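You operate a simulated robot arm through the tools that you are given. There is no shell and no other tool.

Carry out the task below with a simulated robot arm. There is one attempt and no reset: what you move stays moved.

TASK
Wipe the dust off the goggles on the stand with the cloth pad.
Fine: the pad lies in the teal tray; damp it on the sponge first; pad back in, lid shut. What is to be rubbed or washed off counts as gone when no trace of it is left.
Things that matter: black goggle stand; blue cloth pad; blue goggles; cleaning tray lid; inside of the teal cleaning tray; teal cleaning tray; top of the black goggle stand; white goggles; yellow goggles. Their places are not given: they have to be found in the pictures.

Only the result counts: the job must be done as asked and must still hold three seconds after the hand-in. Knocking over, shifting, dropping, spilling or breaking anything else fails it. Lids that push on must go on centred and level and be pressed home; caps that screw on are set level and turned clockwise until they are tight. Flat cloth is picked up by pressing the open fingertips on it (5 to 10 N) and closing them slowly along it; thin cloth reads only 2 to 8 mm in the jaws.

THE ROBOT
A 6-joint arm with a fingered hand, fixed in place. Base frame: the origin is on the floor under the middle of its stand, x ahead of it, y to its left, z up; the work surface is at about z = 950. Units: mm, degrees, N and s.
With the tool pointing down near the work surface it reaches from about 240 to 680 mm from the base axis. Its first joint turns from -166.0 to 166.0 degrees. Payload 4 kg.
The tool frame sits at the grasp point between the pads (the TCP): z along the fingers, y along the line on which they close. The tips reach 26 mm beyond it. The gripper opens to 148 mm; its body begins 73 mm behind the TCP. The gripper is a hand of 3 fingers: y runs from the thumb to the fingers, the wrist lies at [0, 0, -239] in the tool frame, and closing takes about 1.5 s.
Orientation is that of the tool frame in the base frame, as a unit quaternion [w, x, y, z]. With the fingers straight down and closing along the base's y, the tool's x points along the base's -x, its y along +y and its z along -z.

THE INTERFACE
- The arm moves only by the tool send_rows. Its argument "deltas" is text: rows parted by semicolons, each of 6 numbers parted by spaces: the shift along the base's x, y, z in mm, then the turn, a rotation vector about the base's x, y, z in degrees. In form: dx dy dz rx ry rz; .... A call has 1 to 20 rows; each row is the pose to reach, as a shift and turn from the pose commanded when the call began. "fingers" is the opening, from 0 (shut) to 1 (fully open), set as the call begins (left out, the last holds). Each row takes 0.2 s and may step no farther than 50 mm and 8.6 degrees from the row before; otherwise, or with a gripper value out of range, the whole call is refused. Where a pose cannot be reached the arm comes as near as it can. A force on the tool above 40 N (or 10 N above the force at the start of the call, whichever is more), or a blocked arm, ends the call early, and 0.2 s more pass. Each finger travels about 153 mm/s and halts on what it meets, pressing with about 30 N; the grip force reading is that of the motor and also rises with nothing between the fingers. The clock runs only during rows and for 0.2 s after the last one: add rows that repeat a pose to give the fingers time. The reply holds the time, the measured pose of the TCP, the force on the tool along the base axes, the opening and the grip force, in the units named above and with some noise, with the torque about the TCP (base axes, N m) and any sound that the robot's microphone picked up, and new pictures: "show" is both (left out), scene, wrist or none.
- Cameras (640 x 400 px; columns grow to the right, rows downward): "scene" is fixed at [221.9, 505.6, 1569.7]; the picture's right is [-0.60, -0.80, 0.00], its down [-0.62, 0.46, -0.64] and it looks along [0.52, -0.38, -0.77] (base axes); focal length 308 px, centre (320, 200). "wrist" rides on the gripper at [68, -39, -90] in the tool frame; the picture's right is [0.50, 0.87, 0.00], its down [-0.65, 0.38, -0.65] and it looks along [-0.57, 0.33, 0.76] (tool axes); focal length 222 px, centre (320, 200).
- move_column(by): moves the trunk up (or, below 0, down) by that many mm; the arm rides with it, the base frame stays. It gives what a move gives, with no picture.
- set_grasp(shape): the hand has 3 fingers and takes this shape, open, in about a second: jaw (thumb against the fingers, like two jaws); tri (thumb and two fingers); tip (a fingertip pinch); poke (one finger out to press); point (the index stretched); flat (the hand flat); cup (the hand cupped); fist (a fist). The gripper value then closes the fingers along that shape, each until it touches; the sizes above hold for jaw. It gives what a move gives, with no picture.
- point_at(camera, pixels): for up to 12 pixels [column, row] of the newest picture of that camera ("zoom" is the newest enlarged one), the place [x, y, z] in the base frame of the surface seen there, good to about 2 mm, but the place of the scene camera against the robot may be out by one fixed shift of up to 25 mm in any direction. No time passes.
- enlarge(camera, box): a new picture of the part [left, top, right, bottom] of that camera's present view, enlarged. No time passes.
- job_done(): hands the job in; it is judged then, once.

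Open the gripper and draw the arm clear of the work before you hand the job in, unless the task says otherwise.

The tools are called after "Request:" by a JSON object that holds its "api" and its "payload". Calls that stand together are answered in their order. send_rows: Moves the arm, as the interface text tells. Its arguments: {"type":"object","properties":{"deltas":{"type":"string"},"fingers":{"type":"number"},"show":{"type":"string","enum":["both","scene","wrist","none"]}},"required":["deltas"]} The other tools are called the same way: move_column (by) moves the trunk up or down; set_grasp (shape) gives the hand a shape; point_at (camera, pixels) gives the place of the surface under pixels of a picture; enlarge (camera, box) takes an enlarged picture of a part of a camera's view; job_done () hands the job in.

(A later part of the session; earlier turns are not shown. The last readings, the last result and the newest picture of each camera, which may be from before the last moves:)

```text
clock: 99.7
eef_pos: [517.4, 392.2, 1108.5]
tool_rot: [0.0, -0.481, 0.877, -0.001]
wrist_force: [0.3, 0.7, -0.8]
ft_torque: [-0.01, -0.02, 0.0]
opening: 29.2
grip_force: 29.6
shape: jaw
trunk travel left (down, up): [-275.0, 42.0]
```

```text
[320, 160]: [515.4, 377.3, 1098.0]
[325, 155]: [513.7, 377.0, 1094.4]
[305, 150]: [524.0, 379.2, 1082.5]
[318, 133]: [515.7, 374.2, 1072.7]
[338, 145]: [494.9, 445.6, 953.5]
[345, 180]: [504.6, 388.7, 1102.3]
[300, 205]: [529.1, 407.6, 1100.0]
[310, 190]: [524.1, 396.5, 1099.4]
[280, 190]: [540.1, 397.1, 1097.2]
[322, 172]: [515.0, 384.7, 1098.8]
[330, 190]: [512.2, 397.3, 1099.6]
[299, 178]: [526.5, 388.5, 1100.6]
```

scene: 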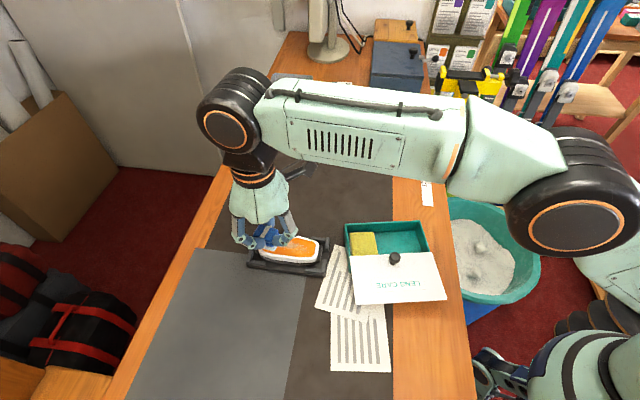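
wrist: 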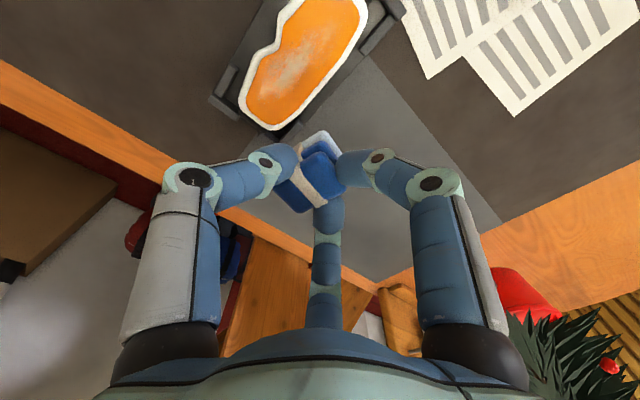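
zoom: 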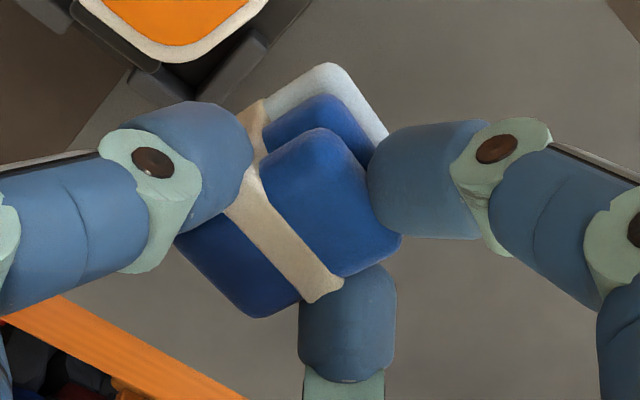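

The pad's face is about 35 × 27 mm, centred 6 mm in +x from the TCP with its long side at 35°. I turn the hand 10° to match the goggles, move above the dust's middle and come down to just above the lens.

Request:
{"api": "send_rows", "payload": {"deltas": "2 -12 -8 0 0 3; 4 -24 -16 0 0 6; 6 -34 -26 0 0 10; 9.5 -44.6 -38 0 0 10; 9.5 -44.6 -55 0 0 10; 9.5 -44.6 -66 0 0 10; 9.5 -44.6 -66 0 0 10"}}

Request:
{"api": "enlarge", "payload": {"camera": "scene", "box": [240, 200, 340, 290]}}

Request:
{"api": "enlarge", "payload": {"camera": "wrist", "box": [220, 90, 420, 240]}}

```text
clock: 101.3
eef_pos: [527.4, 347.9, 1044.6]
tool_rot: [0.0, -0.555, 0.832, -0.001]
wrist_force: [1.1, -0.3, -0.3]
ft_torque: [0.0, -0.02, -0.03]
opening: 29.0
grip_force: 30.0
shape: jaw
trunk travel left (down, up): [-275.0, 42.0]
```

scene: 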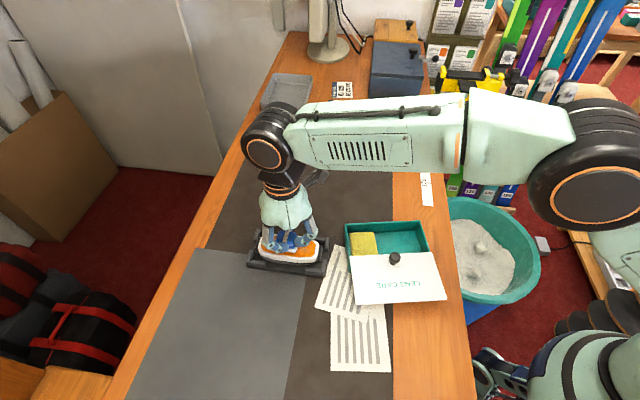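
wrist: 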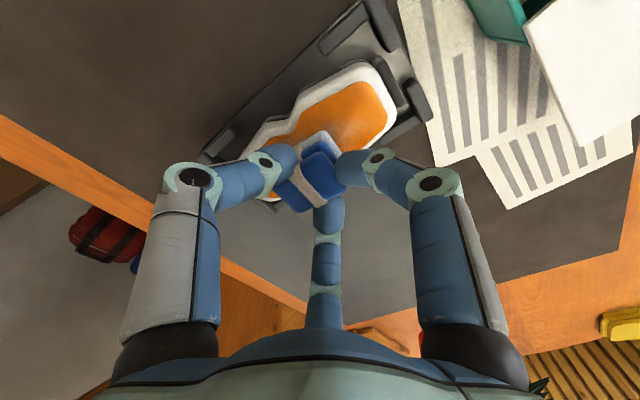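

```text
4.44 times, centred on (290, 245) of scene
```

zoom: 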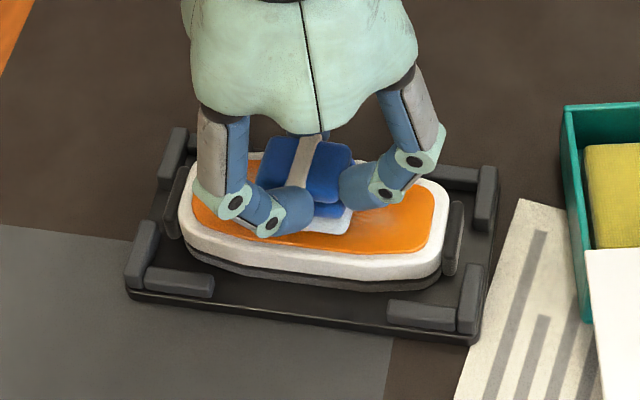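

```text
2.67 times, centred on (320, 165) of wrist
```

zoom: 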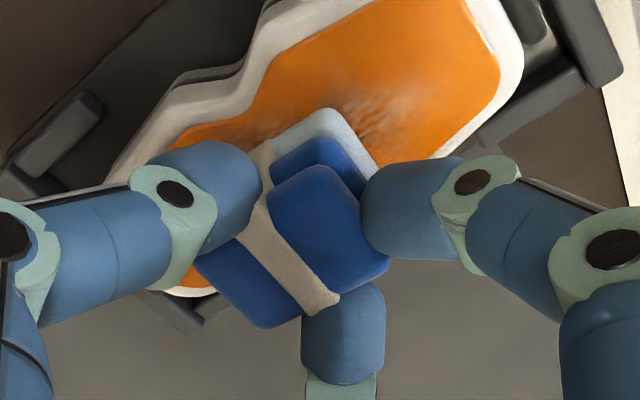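

The pad hovers just over the dust, aligned with the lens. I lower in small steps to find the lens contact.

Request:
{"api": "send_rows", "payload": {"deltas": "0 0 -2 0 0 0; 0 0 -4 0 0 0; 0 0 -4 0 0 0", "show": "none"}}

Request:
{"api": "send_rows", "payload": {"deltas": "0 0 -1 0 0 0; 0 0 -1.5 0 0 0; 0 0 -1.5 0 0 0", "show": "none"}}

```text
clock: 102.1
eef_pos: [525.9, 348.0, 1039.8]
tool_rot: [0.0, -0.555, 0.832, 0.0]
wrist_force: [0.5, -0.2, -0.4]
ft_torque: [0.05, -0.01, -0.01]
opening: 29.2
grip_force: 29.6
shape: jaw
trunk travel left (down, up): [-275.0, 42.0]
```

```text
clock: 102.9
eef_pos: [526.2, 348.0, 1039.4]
tool_rot: [0.0, -0.556, 0.831, 0.0]
wrist_force: [0.2, -0.2, -0.8]
ft_torque: [0.01, 0.0, 0.02]
opening: 29.4
grip_force: 29.7
shape: jaw
trunk travel left (down, up): [-275.0, 42.0]
```

No contact yet at z 1038. I go on in half-millimetre steps.

Request:
{"api": "send_rows", "payload": {"deltas": "0 0 -0.7 0 0 0; 0 0 -1.2 0 0 0; 0 0 -1.2 0 0 0", "show": "none"}}

Request:
{"api": "send_rows", "payload": {"deltas": "0 0 -0.5 0 0 0; 0 0 -0.8 0 0 0; 0 0 -0.8 0 0 0", "show": "none"}}

```text
clock: 103.7
eef_pos: [527.1, 348.6, 1038.7]
tool_rot: [0.0, -0.555, 0.832, 0.0]
wrist_force: [0.3, -0.8, 0.2]
ft_torque: [0.01, 0.01, 0.03]
opening: 29.3
grip_force: 30.2
shape: jaw
trunk travel left (down, up): [-275.0, 42.0]
```

```text
clock: 104.5
eef_pos: [525.7, 349.2, 1037.4]
tool_rot: [0.001, -0.555, 0.832, 0.001]
wrist_force: [-0.1, -0.1, 2.0]
ft_torque: [-0.01, -0.13, 0.0]
opening: 29.1
grip_force: 29.7
shape: jaw
trunk travel left (down, up): [-275.0, 42.0]
```

Light contact of 2 N on the lens. I press slightly more and make one slow stroke along the dust, out and back, watching the force.

Request:
{"api": "send_rows", "payload": {"deltas": "0 0 -0.4 0 0 0; 4.5 3 -0.4 0 0 0; 9 6 -0.4 0 0 0; 13.5 9 -0.4 0 0 0; 18 12 -0.4 0 0 0; 22.5 15 -0.4 0 0 0; 27 18 -0.4 0 0 0; 27 18 -0.4 0 0 0", "show": "none"}}

Request:
{"api": "send_rows", "payload": {"deltas": "-5 -3.3 0 0 0 0; -10 -6.6 0 0 0 0; -15 -10 0 0 0 0; -20 -13.3 0 0 0 0; -25 -16.6 0 0 0 0; -30 -20 0 0 0 0; -35 -23.3 0 0 0 0; -40 -26.6 0 0 0 0; -45 -30 0 0 0 0; -50 -33.3 0 0 0 0; -55 -36.6 0 0 0 0; -57 -38 0 0 0 0; -57 -38 0 0 0 0"}}

Request:
{"api": "enlarge", "payload": {"camera": "scene", "box": [240, 200, 340, 290]}}

```text
clock: 106.3
eef_pos: [554.3, 366.3, 1035.7]
tool_rot: [0.002, -0.555, 0.832, 0.001]
wrist_force: [-0.6, -0.6, 5.4]
ft_torque: [0.01, -0.17, -0.01]
opening: 29.4
grip_force: 29.6
shape: jaw
trunk travel left (down, up): [-275.0, 42.0]
```

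```text
clock: 109.1
eef_pos: [496.5, 329.2, 1037.0]
tool_rot: [0.0, -0.556, 0.831, 0.0]
wrist_force: [0.2, 0.4, 3.9]
ft_torque: [0.03, -0.16, 0.0]
opening: 29.0
grip_force: 29.7
shape: jaw
trunk travel left (down, up): [-275.0, 42.0]
```

scene: 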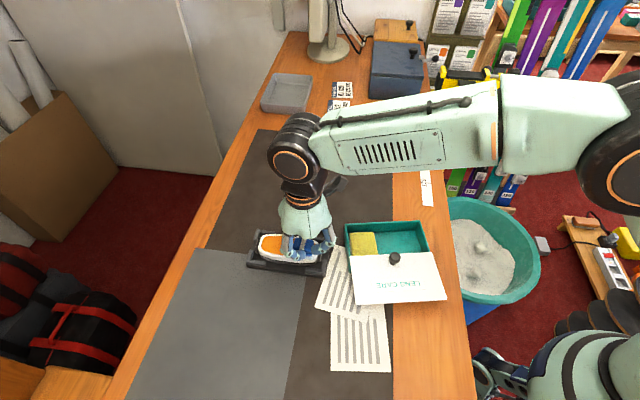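
wrist: 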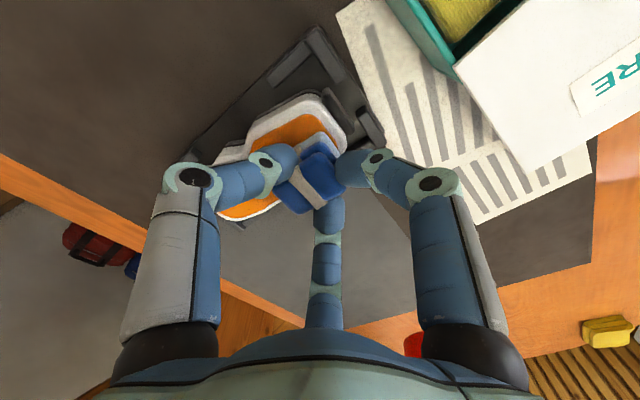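

```text
4.44 times, centred on (290, 245) of scene
```

zoom: 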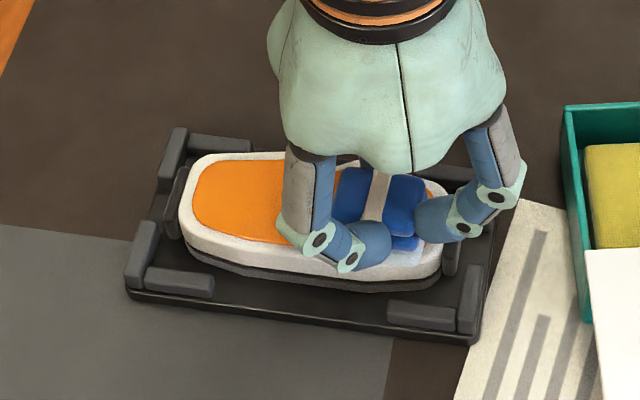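

Force stays at 4–5 N, and the left part of the lens already looks clean. I make a second pass shifted towards the other long side.

Request:
{"api": "send_rows", "payload": {"deltas": "-0.2 6 0 0 0 0; -0.3 11.4 0 0 0 0; 4.7 14.7 0 0 0 0; 9.7 18 0 0 0 0; 14.7 21.3 0 0 0 0; 19.7 24.6 0 0 0 0; 24.7 27.9 0 0 0 0; 29.7 31.2 0 0 0 0; 34.7 34.5 0 0 0 0; 39.7 37.8 0 0 0 0; 44.7 41.1 0 0 0 0; 49.7 44.4 0 0 0 0; 49.7 44.4 0 0 0 0", "show": "scene"}}

Request:
{"api": "enlarge", "payload": {"camera": "scene", "box": [240, 200, 340, 290]}}

```text
clock: 111.9
eef_pos: [545.1, 373.5, 1036.8]
tool_rot: [0.001, -0.555, 0.832, 0.0]
wrist_force: [-0.2, 0.1, 1.8]
ft_torque: [-0.03, -0.05, 0.0]
opening: 28.9
grip_force: 30.2
shape: jaw
trunk travel left (down, up): [-275.0, 42.0]
```

scene: 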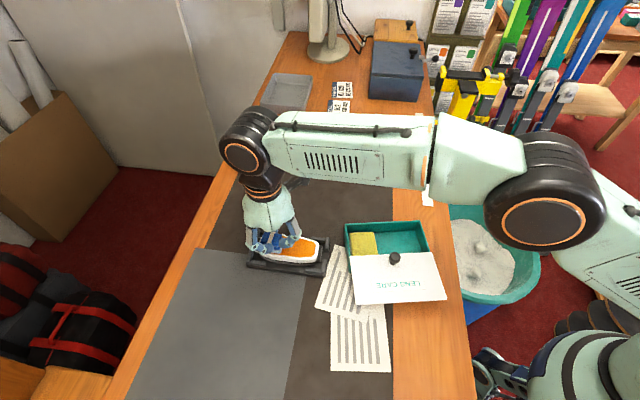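

```text
4.44 times, centred on (290, 245) of scene
```

zoom: 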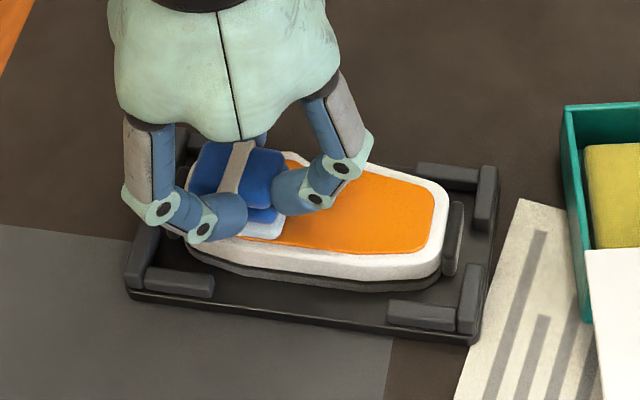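

The uncovered part looks clean. I make the third pass along the nose-notch side, back towards the near end.

Request:
{"api": "send_rows", "payload": {"deltas": "6.5 -6 0 0 0 0; 13 -12.1 0 0 0 0; 8 -15.4 0 0 0 0; 3 -18.7 0 0 0 0; -2 -22 0 0 0 0; -7 -25.3 0 0 0 0; -12 -28.6 0 0 0 0; -17 -31.9 0 0 0 0; -22 -35.2 0 0 0 0; -27 -38.5 0 0 0 0; -32 -41.8 0 0 0 0; -37 -45.1 0 0 0 0; -40 -47 0 0 0 0; -40 -47 0 0 0 0", "show": "scene"}}

Request:
{"api": "enlarge", "payload": {"camera": "scene", "box": [240, 200, 340, 290]}}

```text
clock: 114.9
eef_pos: [504.5, 326.1, 1036.7]
tool_rot: [0.0, -0.555, 0.832, 0.0]
wrist_force: [0.8, 0.2, 4.0]
ft_torque: [0.07, -0.13, 0.03]
opening: 29.2
grip_force: 29.6
shape: jaw
trunk travel left (down, up): [-275.0, 42.0]
```

scene: 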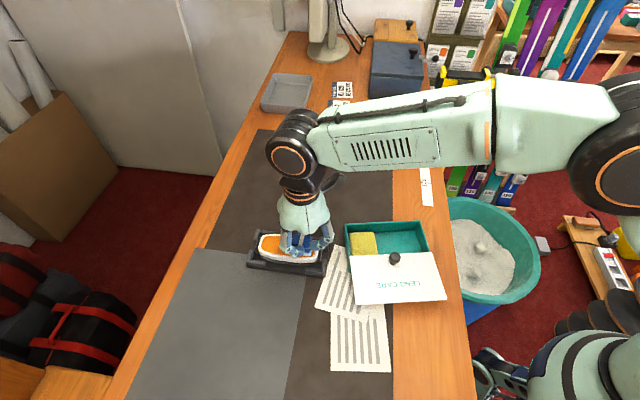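

```text
4.44 times, centred on (290, 245) of scene
```

zoom: 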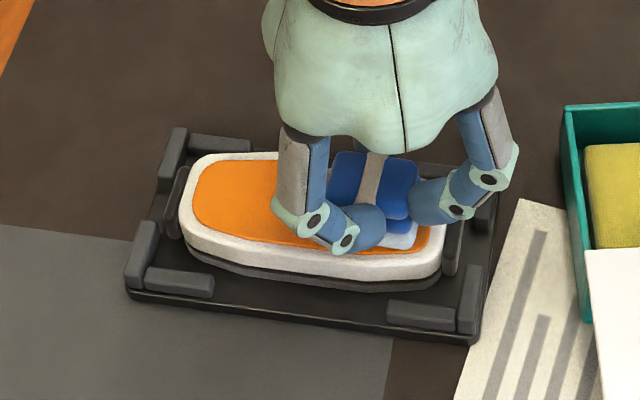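

Three passes are done. I lift off and go to the inspection pose beyond the goggles to look for any trace.

Request:
{"api": "send_rows", "payload": {"deltas": "0 0 10 0 0 0; 0 0 35 0 0 0; 2 10 55 0 0 -3; 4 25 70 0 0 -6; 7 42 74 0 0 -10; 10.8 58 74 0 0 -10; 10.8 67.2 74 0 0 -10; 10.8 67.2 74 0 0 -10"}}

Request:
{"api": "enlarge", "payload": {"camera": "wrist", "box": [220, 0, 420, 130]}}

Request:
{"api": "enlarge", "payload": {"camera": "scene", "box": [240, 210, 340, 290]}}

```text
clock: 116.7
eef_pos: [515.9, 395.1, 1108.1]
tool_rot: [0.0, -0.481, 0.877, 0.0]
wrist_force: [0.2, -0.1, -1.2]
ft_torque: [0.01, 0.01, 0.01]
opening: 28.8
grip_force: 29.8
shape: jaw
trunk travel left (down, up): [-275.0, 42.0]
```

scene: 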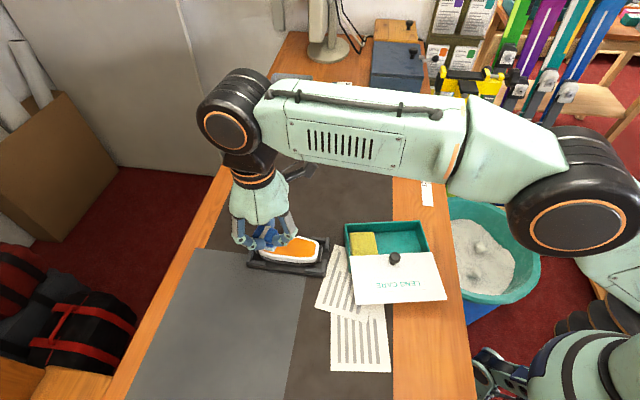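
wrist: 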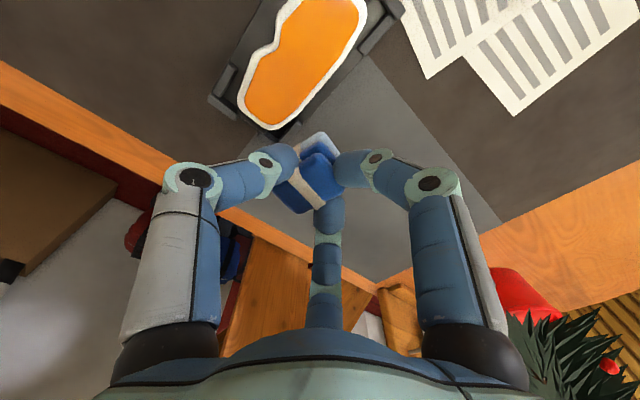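

```text
3.08 times, centred on (320, 65) of wrist
```

zoom: 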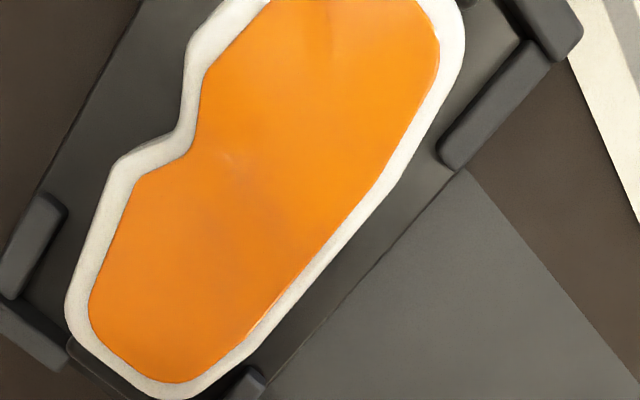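

```text
5.00 times, centred on (290, 250) of scene
```

zoom: 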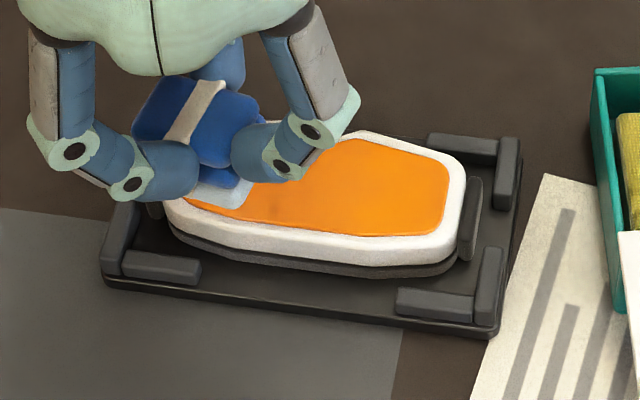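

Nearly all is gone, but there seems to be a very faint lighter spot near (292,50), just by the nose notch. I enlarge that part strongly.

Request:
{"api": "enlarge", "payload": {"camera": "wrist", "box": [265, 25, 325, 75]}}

Request:
{"api": "enlarge", "payload": {"camera": "wrist", "box": [300, 0, 370, 50]}}

Request:
{"api": "enlarge", "payload": {"camera": "wrist", "box": [240, 70, 310, 130]}}

```text
8.00 times, centred on (295, 50) of wrist
```

zoom: 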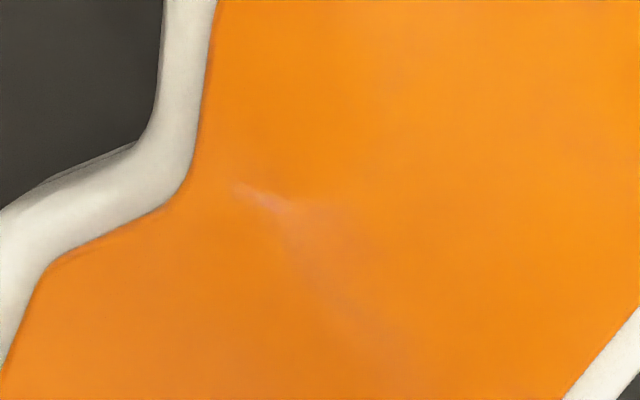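

```text
8.00 times, centred on (335, 25) of wrist
```

zoom: 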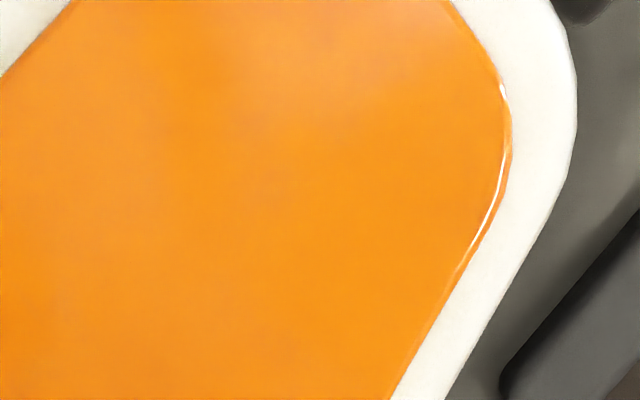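

```text
6.67 times, centred on (275, 100) of wrist
```

zoom: 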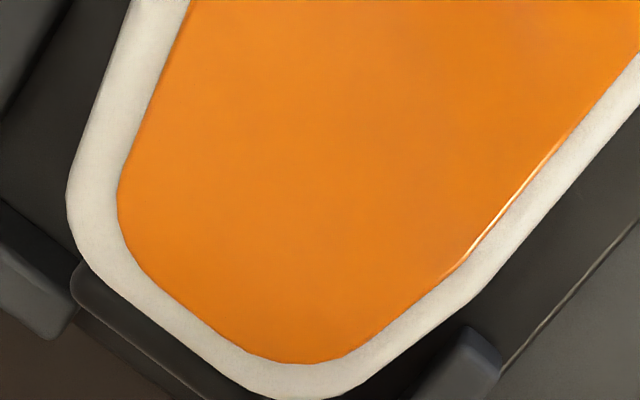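

There is a small faint streak near the notch at about (540,341). It may be a reflection, but I go back and wipe the whole lens once more along its own axis, including closer to the notch.

Request:
{"api": "send_rows", "payload": {"deltas": "5 -10 -10 0 0 3; 12 -22 -25 0 0 6; 20 -34 -40 0 0 10; 25.5 -42.6 -55 0 0 10; 25.5 -42.6 -68 0 0 10; 25.5 -42.6 -72.5 0 0 10; 25.5 -42.6 -72.5 0 0 10", "show": "none"}}

Request:
{"api": "send_rows", "payload": {"deltas": "0 0 -1 0 0 0; 0 0 -1.8 0 0 0; 0 0 -1.8 0 0 0", "show": "none"}}

```text
clock: 118.3
eef_pos: [541.9, 351.3, 1038.9]
tool_rot: [0.0, -0.555, 0.832, 0.0]
wrist_force: [-1.1, -0.4, -0.6]
ft_torque: [0.0, 0.0, 0.0]
opening: 28.6
grip_force: 30.0
shape: jaw
trunk travel left (down, up): [-275.0, 42.0]
```

```text
clock: 119.1
eef_pos: [541.0, 350.5, 1036.6]
tool_rot: [0.001, -0.556, 0.831, 0.001]
wrist_force: [-1.1, 0.0, 5.0]
ft_torque: [-0.01, -0.11, -0.01]
opening: 28.5
grip_force: 30.1
shape: jaw
trunk travel left (down, up): [-275.0, 42.0]
```

Contact is 5 N. I run the fourth pass along the notch side.

Request:
{"api": "send_rows", "payload": {"deltas": "4.5 5.1 0 0 0 0; 9 10.2 0 0 0 0; 13.4 15.4 0 0 0 0; 17.9 20.5 0 0 0 0; 13.9 16.5 0 0 0 0; 10 12.6 0 0 0 0; 6 8.6 0 0 0 0; 2 4.6 0 0 0 0; -1.9 0.7 0 0 0 0; -5.9 -3.3 0 0 0 0; -9.9 -7.3 0 0 0 0; -13.8 -11.2 0 0 0 0; -17.8 -15.2 0 0 0 0; -21.8 -19.2 0 0 0 0; -25.7 -23.1 0 0 0 0; -29.7 -27.1 0 0 0 0; -33.7 -31.1 0 0 0 0; -33.7 -31.1 0 0 0 0", "show": "none"}}

Request:
{"api": "send_rows", "payload": {"deltas": "-3.2 3.2 0 0 0 0; -6.4 6.4 0 0 0 0; -2.4 10.4 0 0 0 0; 1.6 14.4 0 0 0 0; 5.6 18.4 0 0 0 0; 9.6 22.4 0 0 0 0; 13.6 26.4 0 0 0 0; 17.6 30.4 0 0 0 0; 21.6 34.4 0 0 0 0; 25.6 38.4 0 0 0 0; 29.6 42.4 0 0 0 0; 33.6 46.4 0 0 0 0; 37.6 50.4 0 0 0 0; 41.6 54.4 0 0 0 0; 45 57.8 0 0 0 0; 45 57.8 0 0 0 0", "show": "scene"}}

```text
clock: 122.9
eef_pos: [507.9, 320.3, 1036.1]
tool_rot: [0.001, -0.556, 0.831, 0.0]
wrist_force: [0.3, -0.1, 4.2]
ft_torque: [0.03, -0.16, 0.01]
opening: 28.5
grip_force: 30.5
shape: jaw
trunk travel left (down, up): [-275.0, 42.0]
```

```text
clock: 126.3
eef_pos: [552.6, 377.6, 1036.5]
tool_rot: [0.0, -0.556, 0.831, 0.0]
wrist_force: [0.6, -0.6, 3.2]
ft_torque: [0.01, -0.09, -0.03]
opening: 28.8
grip_force: 29.9
shape: jaw
trunk travel left (down, up): [-275.0, 42.0]
```

scene: 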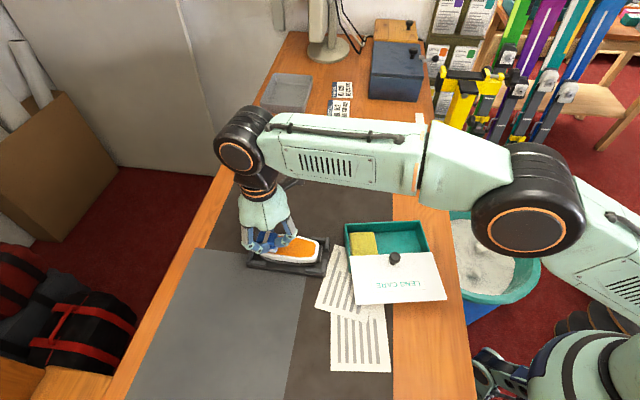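

Passes four and five went at 3–4 N. I run the sixth along the straight side, then scrub a little in the middle near the notch.

Request:
{"api": "send_rows", "payload": {"deltas": "-3 3.3 -0.3 0 0 0; -6.1 6.6 -0.4 0 0 0; -10.1 2.6 -0.4 0 0 0; -14.1 -1.4 -0.4 0 0 0; -18.1 -5.4 -0.4 0 0 0; -22.1 -9.4 -0.4 0 0 0; -26.1 -13.4 -0.4 0 0 0; -30.1 -17.4 -0.4 0 0 0; -34.1 -21.4 -0.4 0 0 0; -38.1 -25.4 -0.4 0 0 0; -42.1 -29.4 -0.4 0 0 0; -46.1 -33.4 -0.4 0 0 0; -50.1 -37.4 -0.4 0 0 0; -54.1 -41.4 -0.4 0 0 0; -57.7 -45.1 -0.4 0 0 0; -57.7 -45.1 -0.4 0 0 0", "show": "none"}}

Request:
{"api": "send_rows", "payload": {"deltas": "6 2 0.2 0 0 0; 12 3 0.2 0 0 0; 18 4 0.2 0 0 0; 24 6 0.2 0 0 0; 30 8 0.2 0 0 0; 36 10 0.2 0 0 0; 40 12 0.2 0 0 0; 44 8 0.2 0 0 0; 48 4 0.2 0 0 0; 44 8 0.2 0 0 0; 40 12 0.2 0 0 0; 36 16 0.2 0 0 0; 40 20 0.2 0 0 0; 44 16 0.2 0 0 0; 48 12 0.2 0 0 0; 44 8 0.2 0 0 0; 40 5 0.2 0 0 0; 36 8 0.2 0 0 0; 40 12 0.2 0 0 0", "show": "scene"}}

```text
clock: 129.7
eef_pos: [495.7, 331.5, 1035.8]
tool_rot: [0.0, -0.555, 0.832, 0.0]
wrist_force: [1.2, 0.5, 6.8]
ft_torque: [0.0, -0.16, 0.04]
opening: 28.5
grip_force: 29.9
shape: jaw
trunk travel left (down, up): [-275.0, 42.0]
```

```text
clock: 133.7
eef_pos: [534.4, 344.1, 1035.5]
tool_rot: [0.001, -0.556, 0.831, -0.001]
wrist_force: [-1.1, -0.9, 5.2]
ft_torque: [0.0, -0.13, -0.04]
opening: 28.5
grip_force: 30.4
shape: jaw
trunk travel left (down, up): [-275.0, 42.0]
```

scene: 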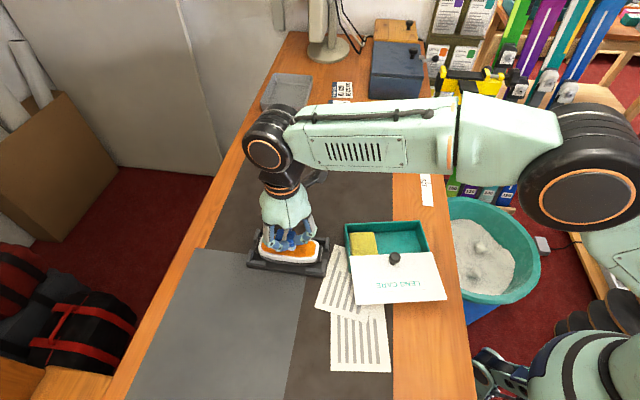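

Scrubbing is done at about 5 N. I lift off and inspect the lens again from the same place.

Request:
{"api": "send_rows", "payload": {"deltas": "0 0 12 0 0 0; 0 0 35 0 0 0; -5 10 55 0 0 -3; -10 22 68 0 0 -6; -15 36 74.5 0 0 -10; -19.1 49 74.5 0 0 -10; -19.1 49 74.5 0 0 -10"}}

Request:
{"api": "enlarge", "payload": {"camera": "wrist", "box": [220, 0, 420, 130]}}

Request:
{"api": "enlarge", "payload": {"camera": "wrist", "box": [265, 25, 325, 75]}}

```text
clock: 135.3
eef_pos: [517.0, 394.5, 1110.2]
tool_rot: [0.0, -0.48, 0.877, 0.0]
wrist_force: [-0.1, 0.0, -1.2]
ft_torque: [0.02, -0.01, 0.03]
opening: 28.4
grip_force: 29.9
shape: jaw
trunk travel left (down, up): [-275.0, 42.0]
```

scene: 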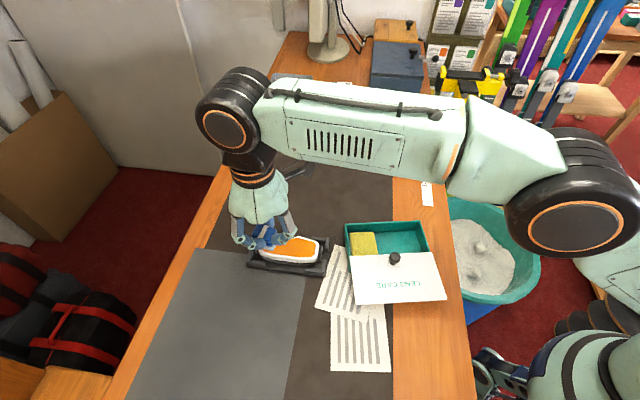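
wrist: 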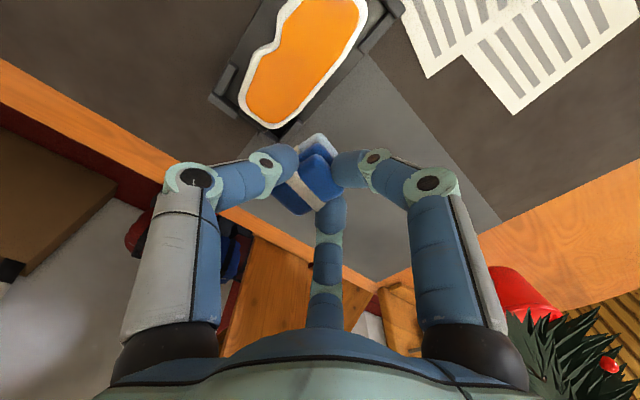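

```text
3.08 times, centred on (320, 65) of wrist
```

zoom: 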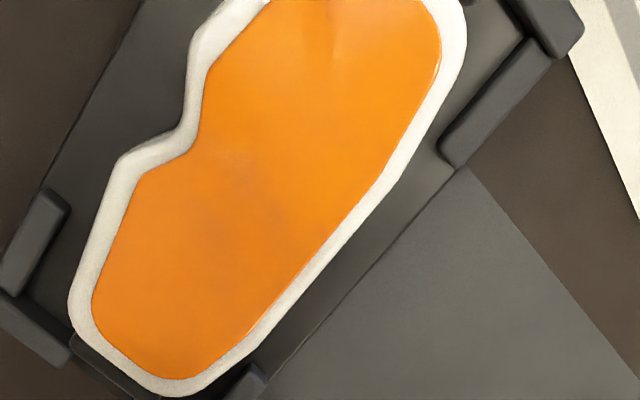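

```text
8.00 times, centred on (295, 50) of wrist
```

zoom: 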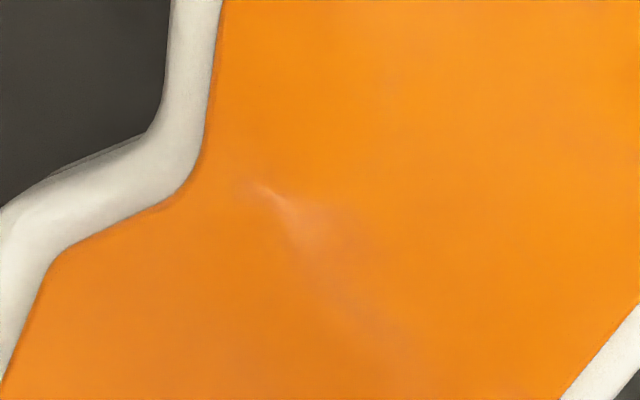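

Only a tiny pale glint remains near the notch; it changes shape with the camera position, so it may be a reflection. I carry the pad back above the tray at a safe height and check the lens unobstructed in the scene picture.

Request:
{"api": "send_rows", "payload": {"deltas": "-14 -30 0 0 0 0; -28 -60 0 0 0 0; -42 -90 0 0 0 0; -56 -120 0 0 0 0; -70 -150 0 0 0 0; -84 -180 0 0 0 0; -98 -210 0 0 0 0; -113.7 -238.7 -10 0 0 0; -113.7 -238.7 -30 0 0 0; -113.7 -238.7 -30 0 0 0"}}

Request:
{"api": "enlarge", "payload": {"camera": "scene", "box": [250, 222, 330, 278]}}

Request:
{"api": "enlarge", "payload": {"camera": "scene", "box": [270, 232, 310, 258]}}

```text
clock: 137.5
eef_pos: [403.3, 157.0, 1078.9]
tool_rot: [0.001, -0.481, 0.877, 0.0]
wrist_force: [-0.7, -1.1, -1.1]
ft_torque: [-0.03, 0.01, -0.03]
opening: 28.4
grip_force: 30.5
shape: jaw
trunk travel left (down, up): [-275.0, 42.0]
```

scene: 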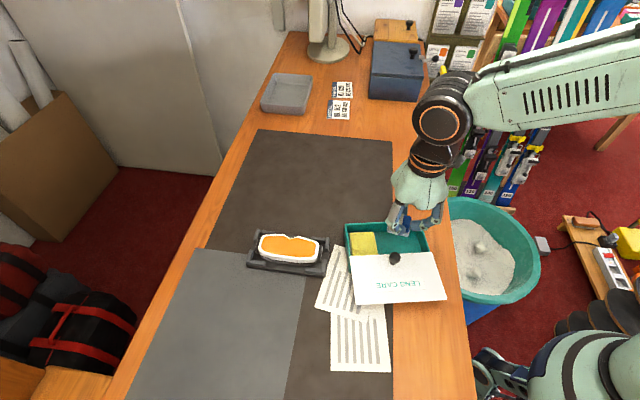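
wrist: 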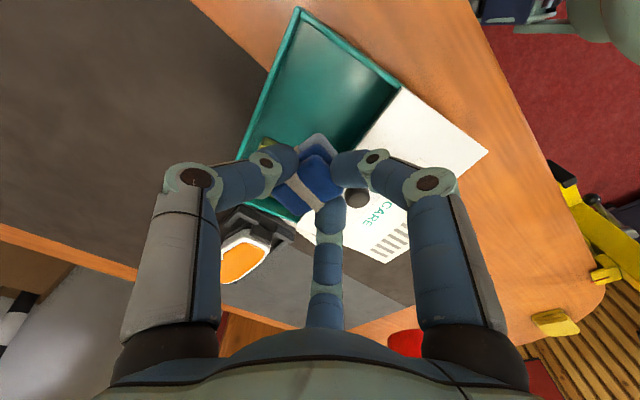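

```text
7.14 times, centred on (290, 250) of scene
```

zoom: 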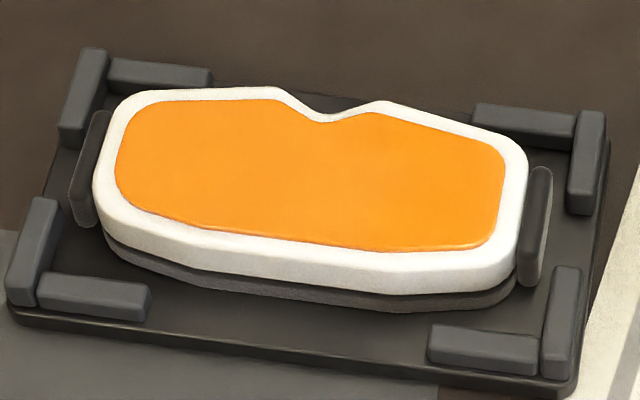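

```text
15.38 times, centred on (290, 245) of scene
```

zoom: 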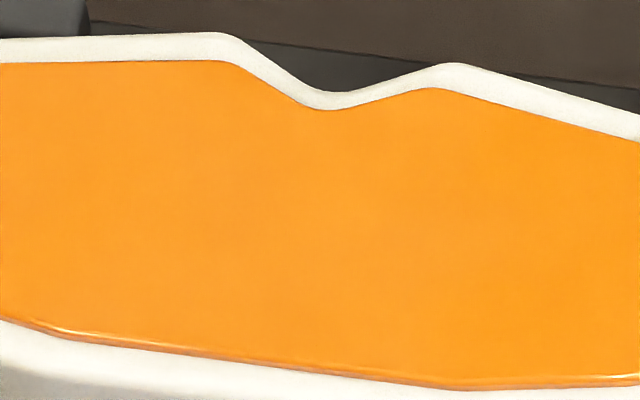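

In the scene view the lens is spotless, so the glint was only a reflection. I now lower the pad into the tray at the same place where I picked it up.

Request:
{"api": "send_rows", "payload": {"deltas": "0 0 -20 0 0 0; 0 0 -40 0 0 0; 0 0 -55 0 0 0; 0 0 -66 0 0 0; 0 0 -73 0 0 0; 0 0 -75 0 0 0; 0 0 -75 0 0 0"}}

Request:
{"api": "enlarge", "payload": {"camera": "scene", "box": [355, 205, 445, 275]}}

Request:
{"api": "enlarge", "payload": {"camera": "wrist", "box": [240, 100, 400, 230]}}

```text
clock: 139.1
eef_pos: [402.6, 154.7, 1006.1]
tool_rot: [0.0, -0.482, 0.876, 0.001]
wrist_force: [0.0, 0.5, -0.2]
ft_torque: [-0.02, -0.01, -0.02]
opening: 28.4
grip_force: 30.1
shape: jaw
trunk travel left (down, up): [-275.0, 42.0]
```

scene: 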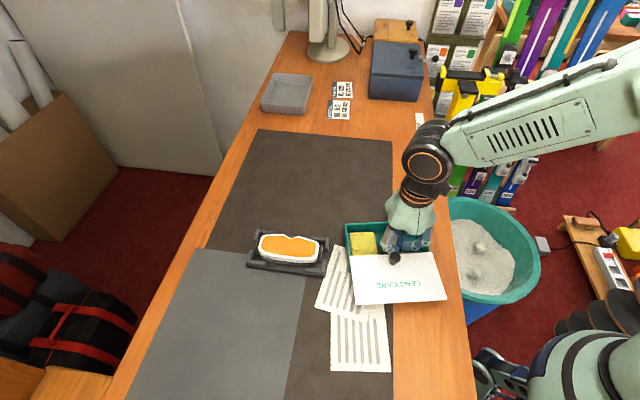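
wrist: 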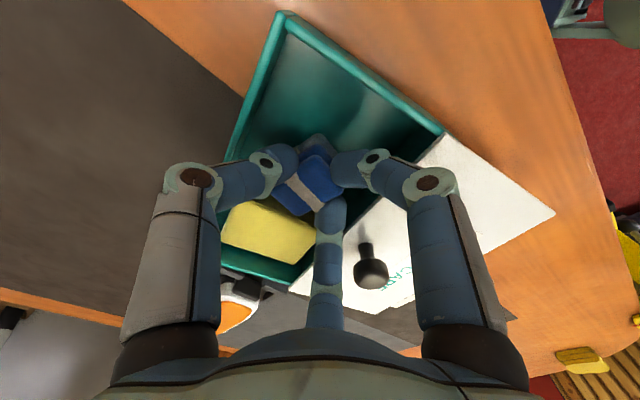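

```text
5.71 times, centred on (400, 240) of scene
```

zoom: 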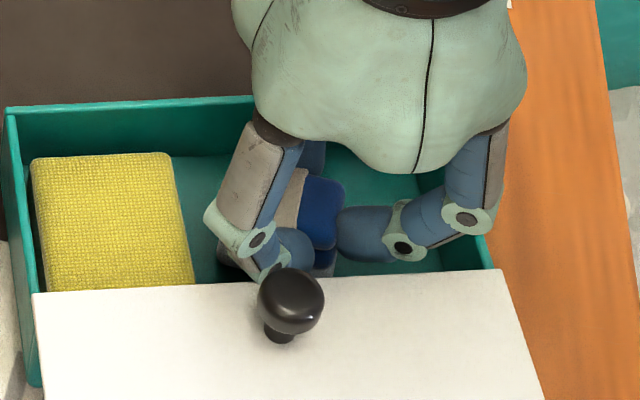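

```text
3.08 times, centred on (320, 165) of wrist
```

zoom: 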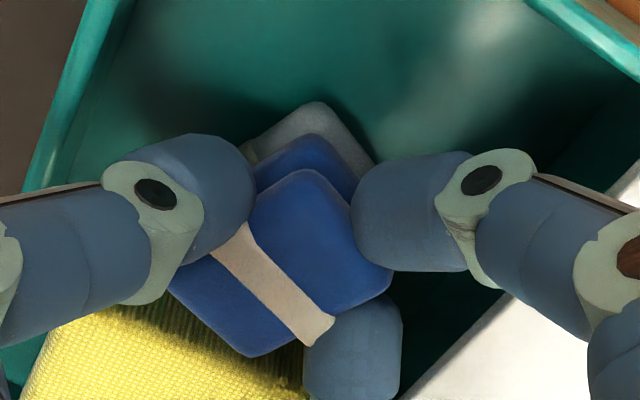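

Everything lines up as at pick-up. I lower the last few millimetres until the pad touches the tray floor.

Request:
{"api": "send_rows", "payload": {"deltas": "0 0 -1 0 0 0; 0 0 -2 0 0 0; 0 0 -2 0 0 0", "show": "none"}}

Request:
{"api": "send_rows", "payload": {"deltas": "0 0 -0.7 0 0 0; 0 0 -1.2 0 0 0; 0 0 -1.2 0 0 0", "show": "none"}}

```text
clock: 139.9
eef_pos: [402.3, 154.6, 1002.0]
tool_rot: [0.0, -0.481, 0.877, 0.0]
wrist_force: [0.0, 0.2, -0.7]
ft_torque: [0.03, 0.03, -0.03]
opening: 28.2
grip_force: 29.7
shape: jaw
trunk travel left (down, up): [-275.0, 42.0]
```

```text
clock: 140.7
eef_pos: [402.0, 155.3, 1003.0]
tool_rot: [0.0, -0.48, 0.877, 0.0]
wrist_force: [1.2, -0.4, -0.8]
ft_torque: [0.03, -0.01, 0.0]
opening: 28.1
grip_force: 30.4
shape: jaw
trunk travel left (down, up): [-275.0, 42.0]
```

Still no contact, so I lower another millimetre or so.

Request:
{"api": "send_rows", "payload": {"deltas": "0 0 -0.6 0 0 0; 0 0 -1 0 0 0; 0 0 -1 0 0 0", "show": "none"}}

```text
clock: 141.5
eef_pos: [402.8, 154.6, 1000.7]
tool_rot: [0.0, -0.482, 0.876, 0.001]
wrist_force: [-0.1, -1.2, 3.0]
ft_torque: [-0.01, -0.07, -0.02]
opening: 28.5
grip_force: 30.0
shape: jaw
trunk travel left (down, up): [-275.0, 42.0]
```

The pad touches the floor (3 N). I open just enough to free it, then rise.

Request:
{"api": "send_rows", "payload": {"deltas": "0 0 0 0 0 0; 0 0 0 0 0 0; 0 0 2 0 0 0; 0 0 6 0 0 0; 0 0 15 0 0 0; 0 0 35 0 0 0; 0 0 60 0 0 0; 0 0 80 0 0 0; 0 0 80 0 0 0", "fingers": 0.25}}

Request:
{"api": "enlarge", "payload": {"camera": "scene", "box": [345, 205, 455, 305]}}

Request:
{"api": "enlarge", "payload": {"camera": "wrist", "box": [230, 0, 430, 230]}}

```text
clock: 143.5
eef_pos: [403.1, 155.7, 1080.6]
tool_rot: [0.001, -0.481, 0.877, -0.001]
wrist_force: [-0.1, 0.0, -0.2]
ft_torque: [0.0, 0.03, 0.0]
opening: 36.9
grip_force: 0.0
shape: jaw
trunk travel left (down, up): [-275.0, 42.0]
```

scene: 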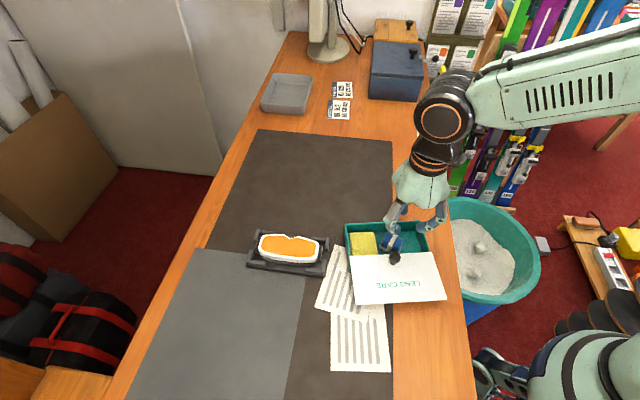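
wrist: 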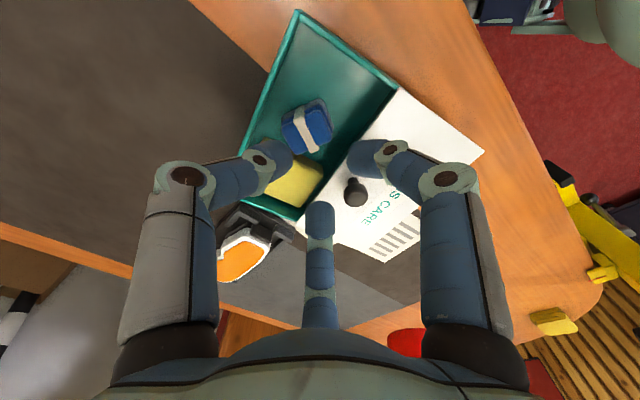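

```text
4.00 times, centred on (400, 255) of scene
```

zoom: 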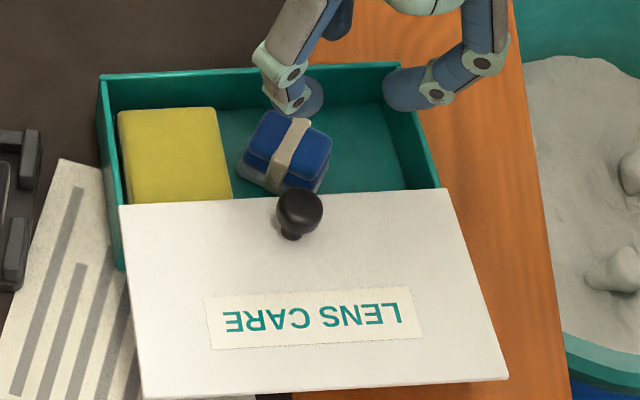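

```text
1.74 times, centred on (330, 115) of wrist
```

zoom: 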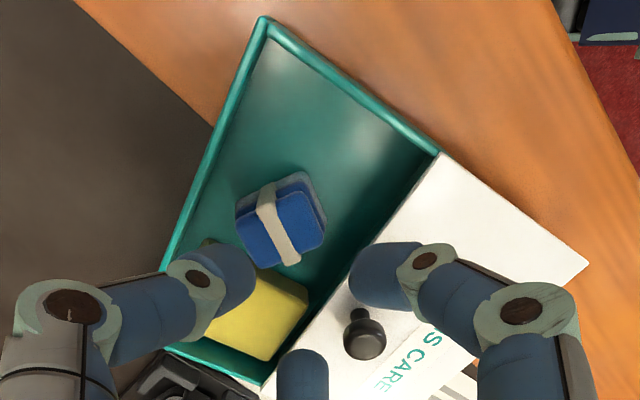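

The pad stands in the tray. Next I close the lid by pushing the knob forwards from behind with the closed fingers. I first read the knob's exact place.

Request:
{"api": "enlarge", "payload": {"camera": "wrist", "box": [320, 160, 390, 220]}}

Request:
{"api": "point_at", "payload": {"camera": "wrist", "pixels": [[354, 194], [343, 194], [366, 194], [355, 183], [355, 204], [353, 178], [388, 92], [345, 152], [301, 12], [243, 135]]}}

```text
6.67 times, centred on (355, 190) of wrist
```

zoom: 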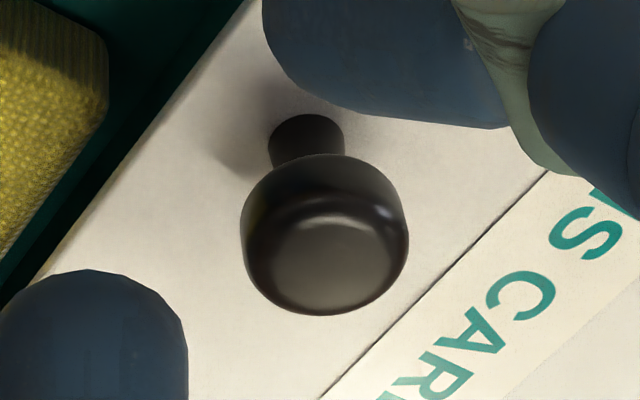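

```text
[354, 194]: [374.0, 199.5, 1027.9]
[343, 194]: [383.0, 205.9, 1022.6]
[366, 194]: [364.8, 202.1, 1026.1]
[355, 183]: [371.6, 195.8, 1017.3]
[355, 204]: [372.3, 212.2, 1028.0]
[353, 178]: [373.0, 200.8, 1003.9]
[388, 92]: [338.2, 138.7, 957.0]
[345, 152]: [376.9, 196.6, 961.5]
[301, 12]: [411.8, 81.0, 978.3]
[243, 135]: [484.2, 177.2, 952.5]
```

The knob's centre is at (373.3,203.8). I close the fingers, turn the hand by 58° so a notch faces forwards, and stand behind the knob.

Request:
{"api": "send_rows", "payload": {"deltas": "-7 8 0 0 0 -7.25; -14 16 0 0 0 -14.5; -22 25 0 0 0 -21.75; -29 33 0 0 0 -29; -37 42 0 0 0 -36.25; -44 50 0 0 0 -43.5; -52 59 0 0 0 -50.75; -58.6 66.9 0 0 0 -58; -58.6 66.9 -20 0 0 -58; -58.6 66.9 -20 0 0 -58", "fingers": 0.0}}

Request:
{"api": "enlarge", "payload": {"camera": "scene", "box": [345, 195, 465, 305]}}

Request:
{"api": "enlarge", "payload": {"camera": "wrist", "box": [200, 60, 440, 260]}}

```text
clock: 145.7
eef_pos: [343.1, 222.1, 1061.5]
tool_rot: [0.0, 0.004, 1.0, 0.0]
wrist_force: [0.9, 0.4, 0.6]
ft_torque: [0.01, 0.0, 0.01]
opening: 0.0
grip_force: 30.1
shape: jaw
trunk travel left (down, up): [-275.0, 42.0]
```

scene: 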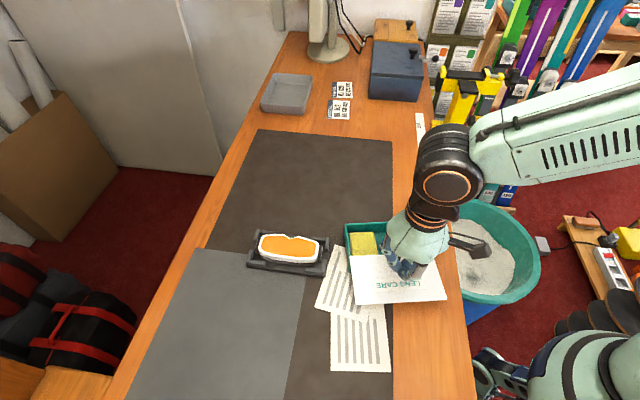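
wrist: 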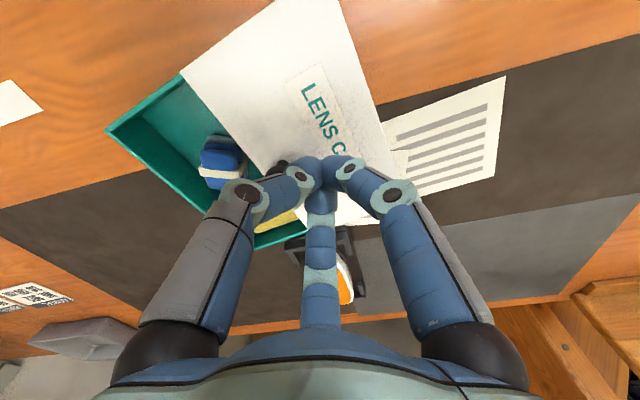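

```text
3.64 times, centred on (405, 250) of scene
```

zoom: 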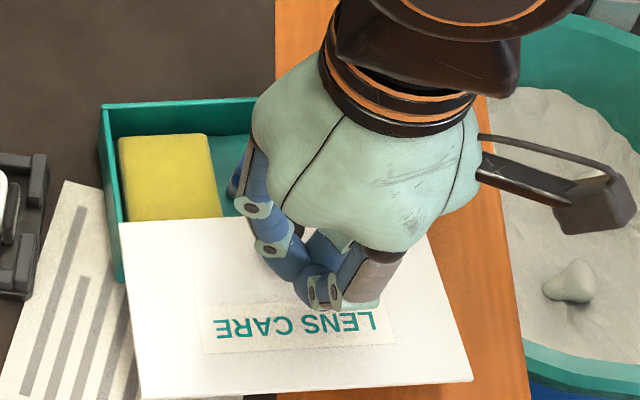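

```text
2.00 times, centred on (320, 160) of wrist
```

zoom: 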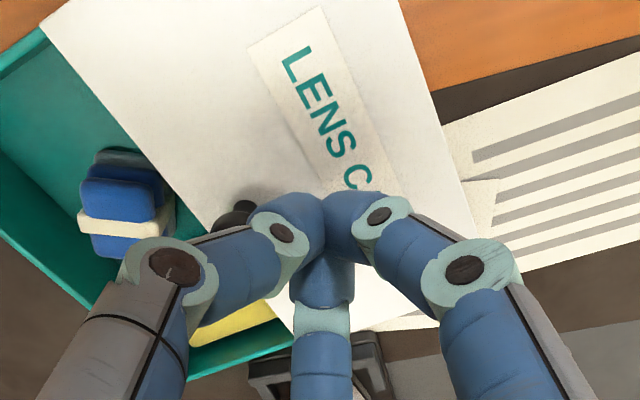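

The knob lies in front of the notch between thumb and the far finger. I descend to its height.

Request:
{"api": "send_rows", "payload": {"deltas": "0 0 -12 0 0 0; 0 0 -24 0 0 0; 0 0 -29.5 0 0 0; 0 0 -29.5 0 0 0"}}

Request:
{"api": "enlarge", "payload": {"camera": "wrist", "box": [200, 60, 440, 260]}}

```text
clock: 146.7
eef_pos: [345.1, 220.6, 1030.0]
tool_rot: [0.0, 0.004, 1.0, 0.0]
wrist_force: [-1.1, -0.3, -0.4]
ft_torque: [0.0, 0.02, 0.0]
opening: 0.1
grip_force: 30.3
shape: jaw
trunk travel left (down, up): [-275.0, 42.0]
```

scene: 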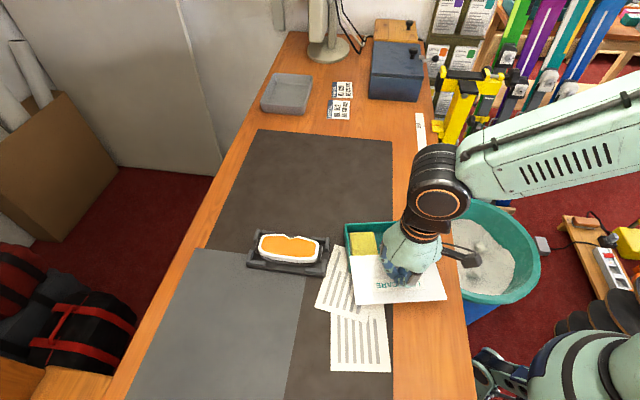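
wrist: 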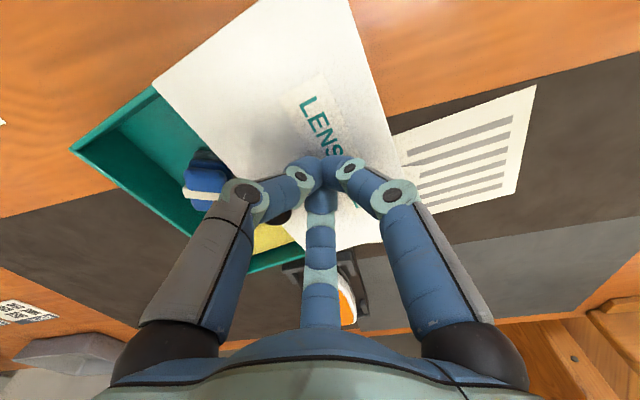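

```text
2.00 times, centred on (320, 160) of wrist
```

zoom: 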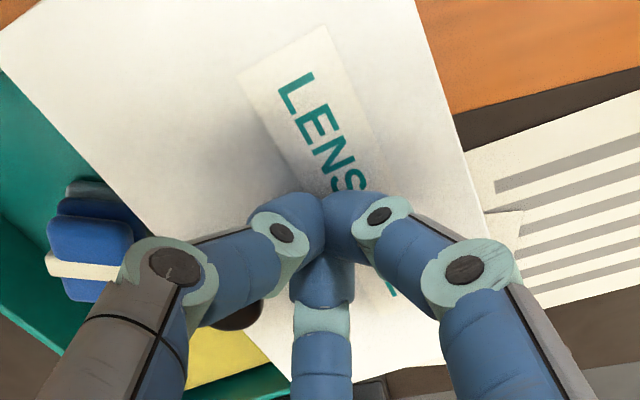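

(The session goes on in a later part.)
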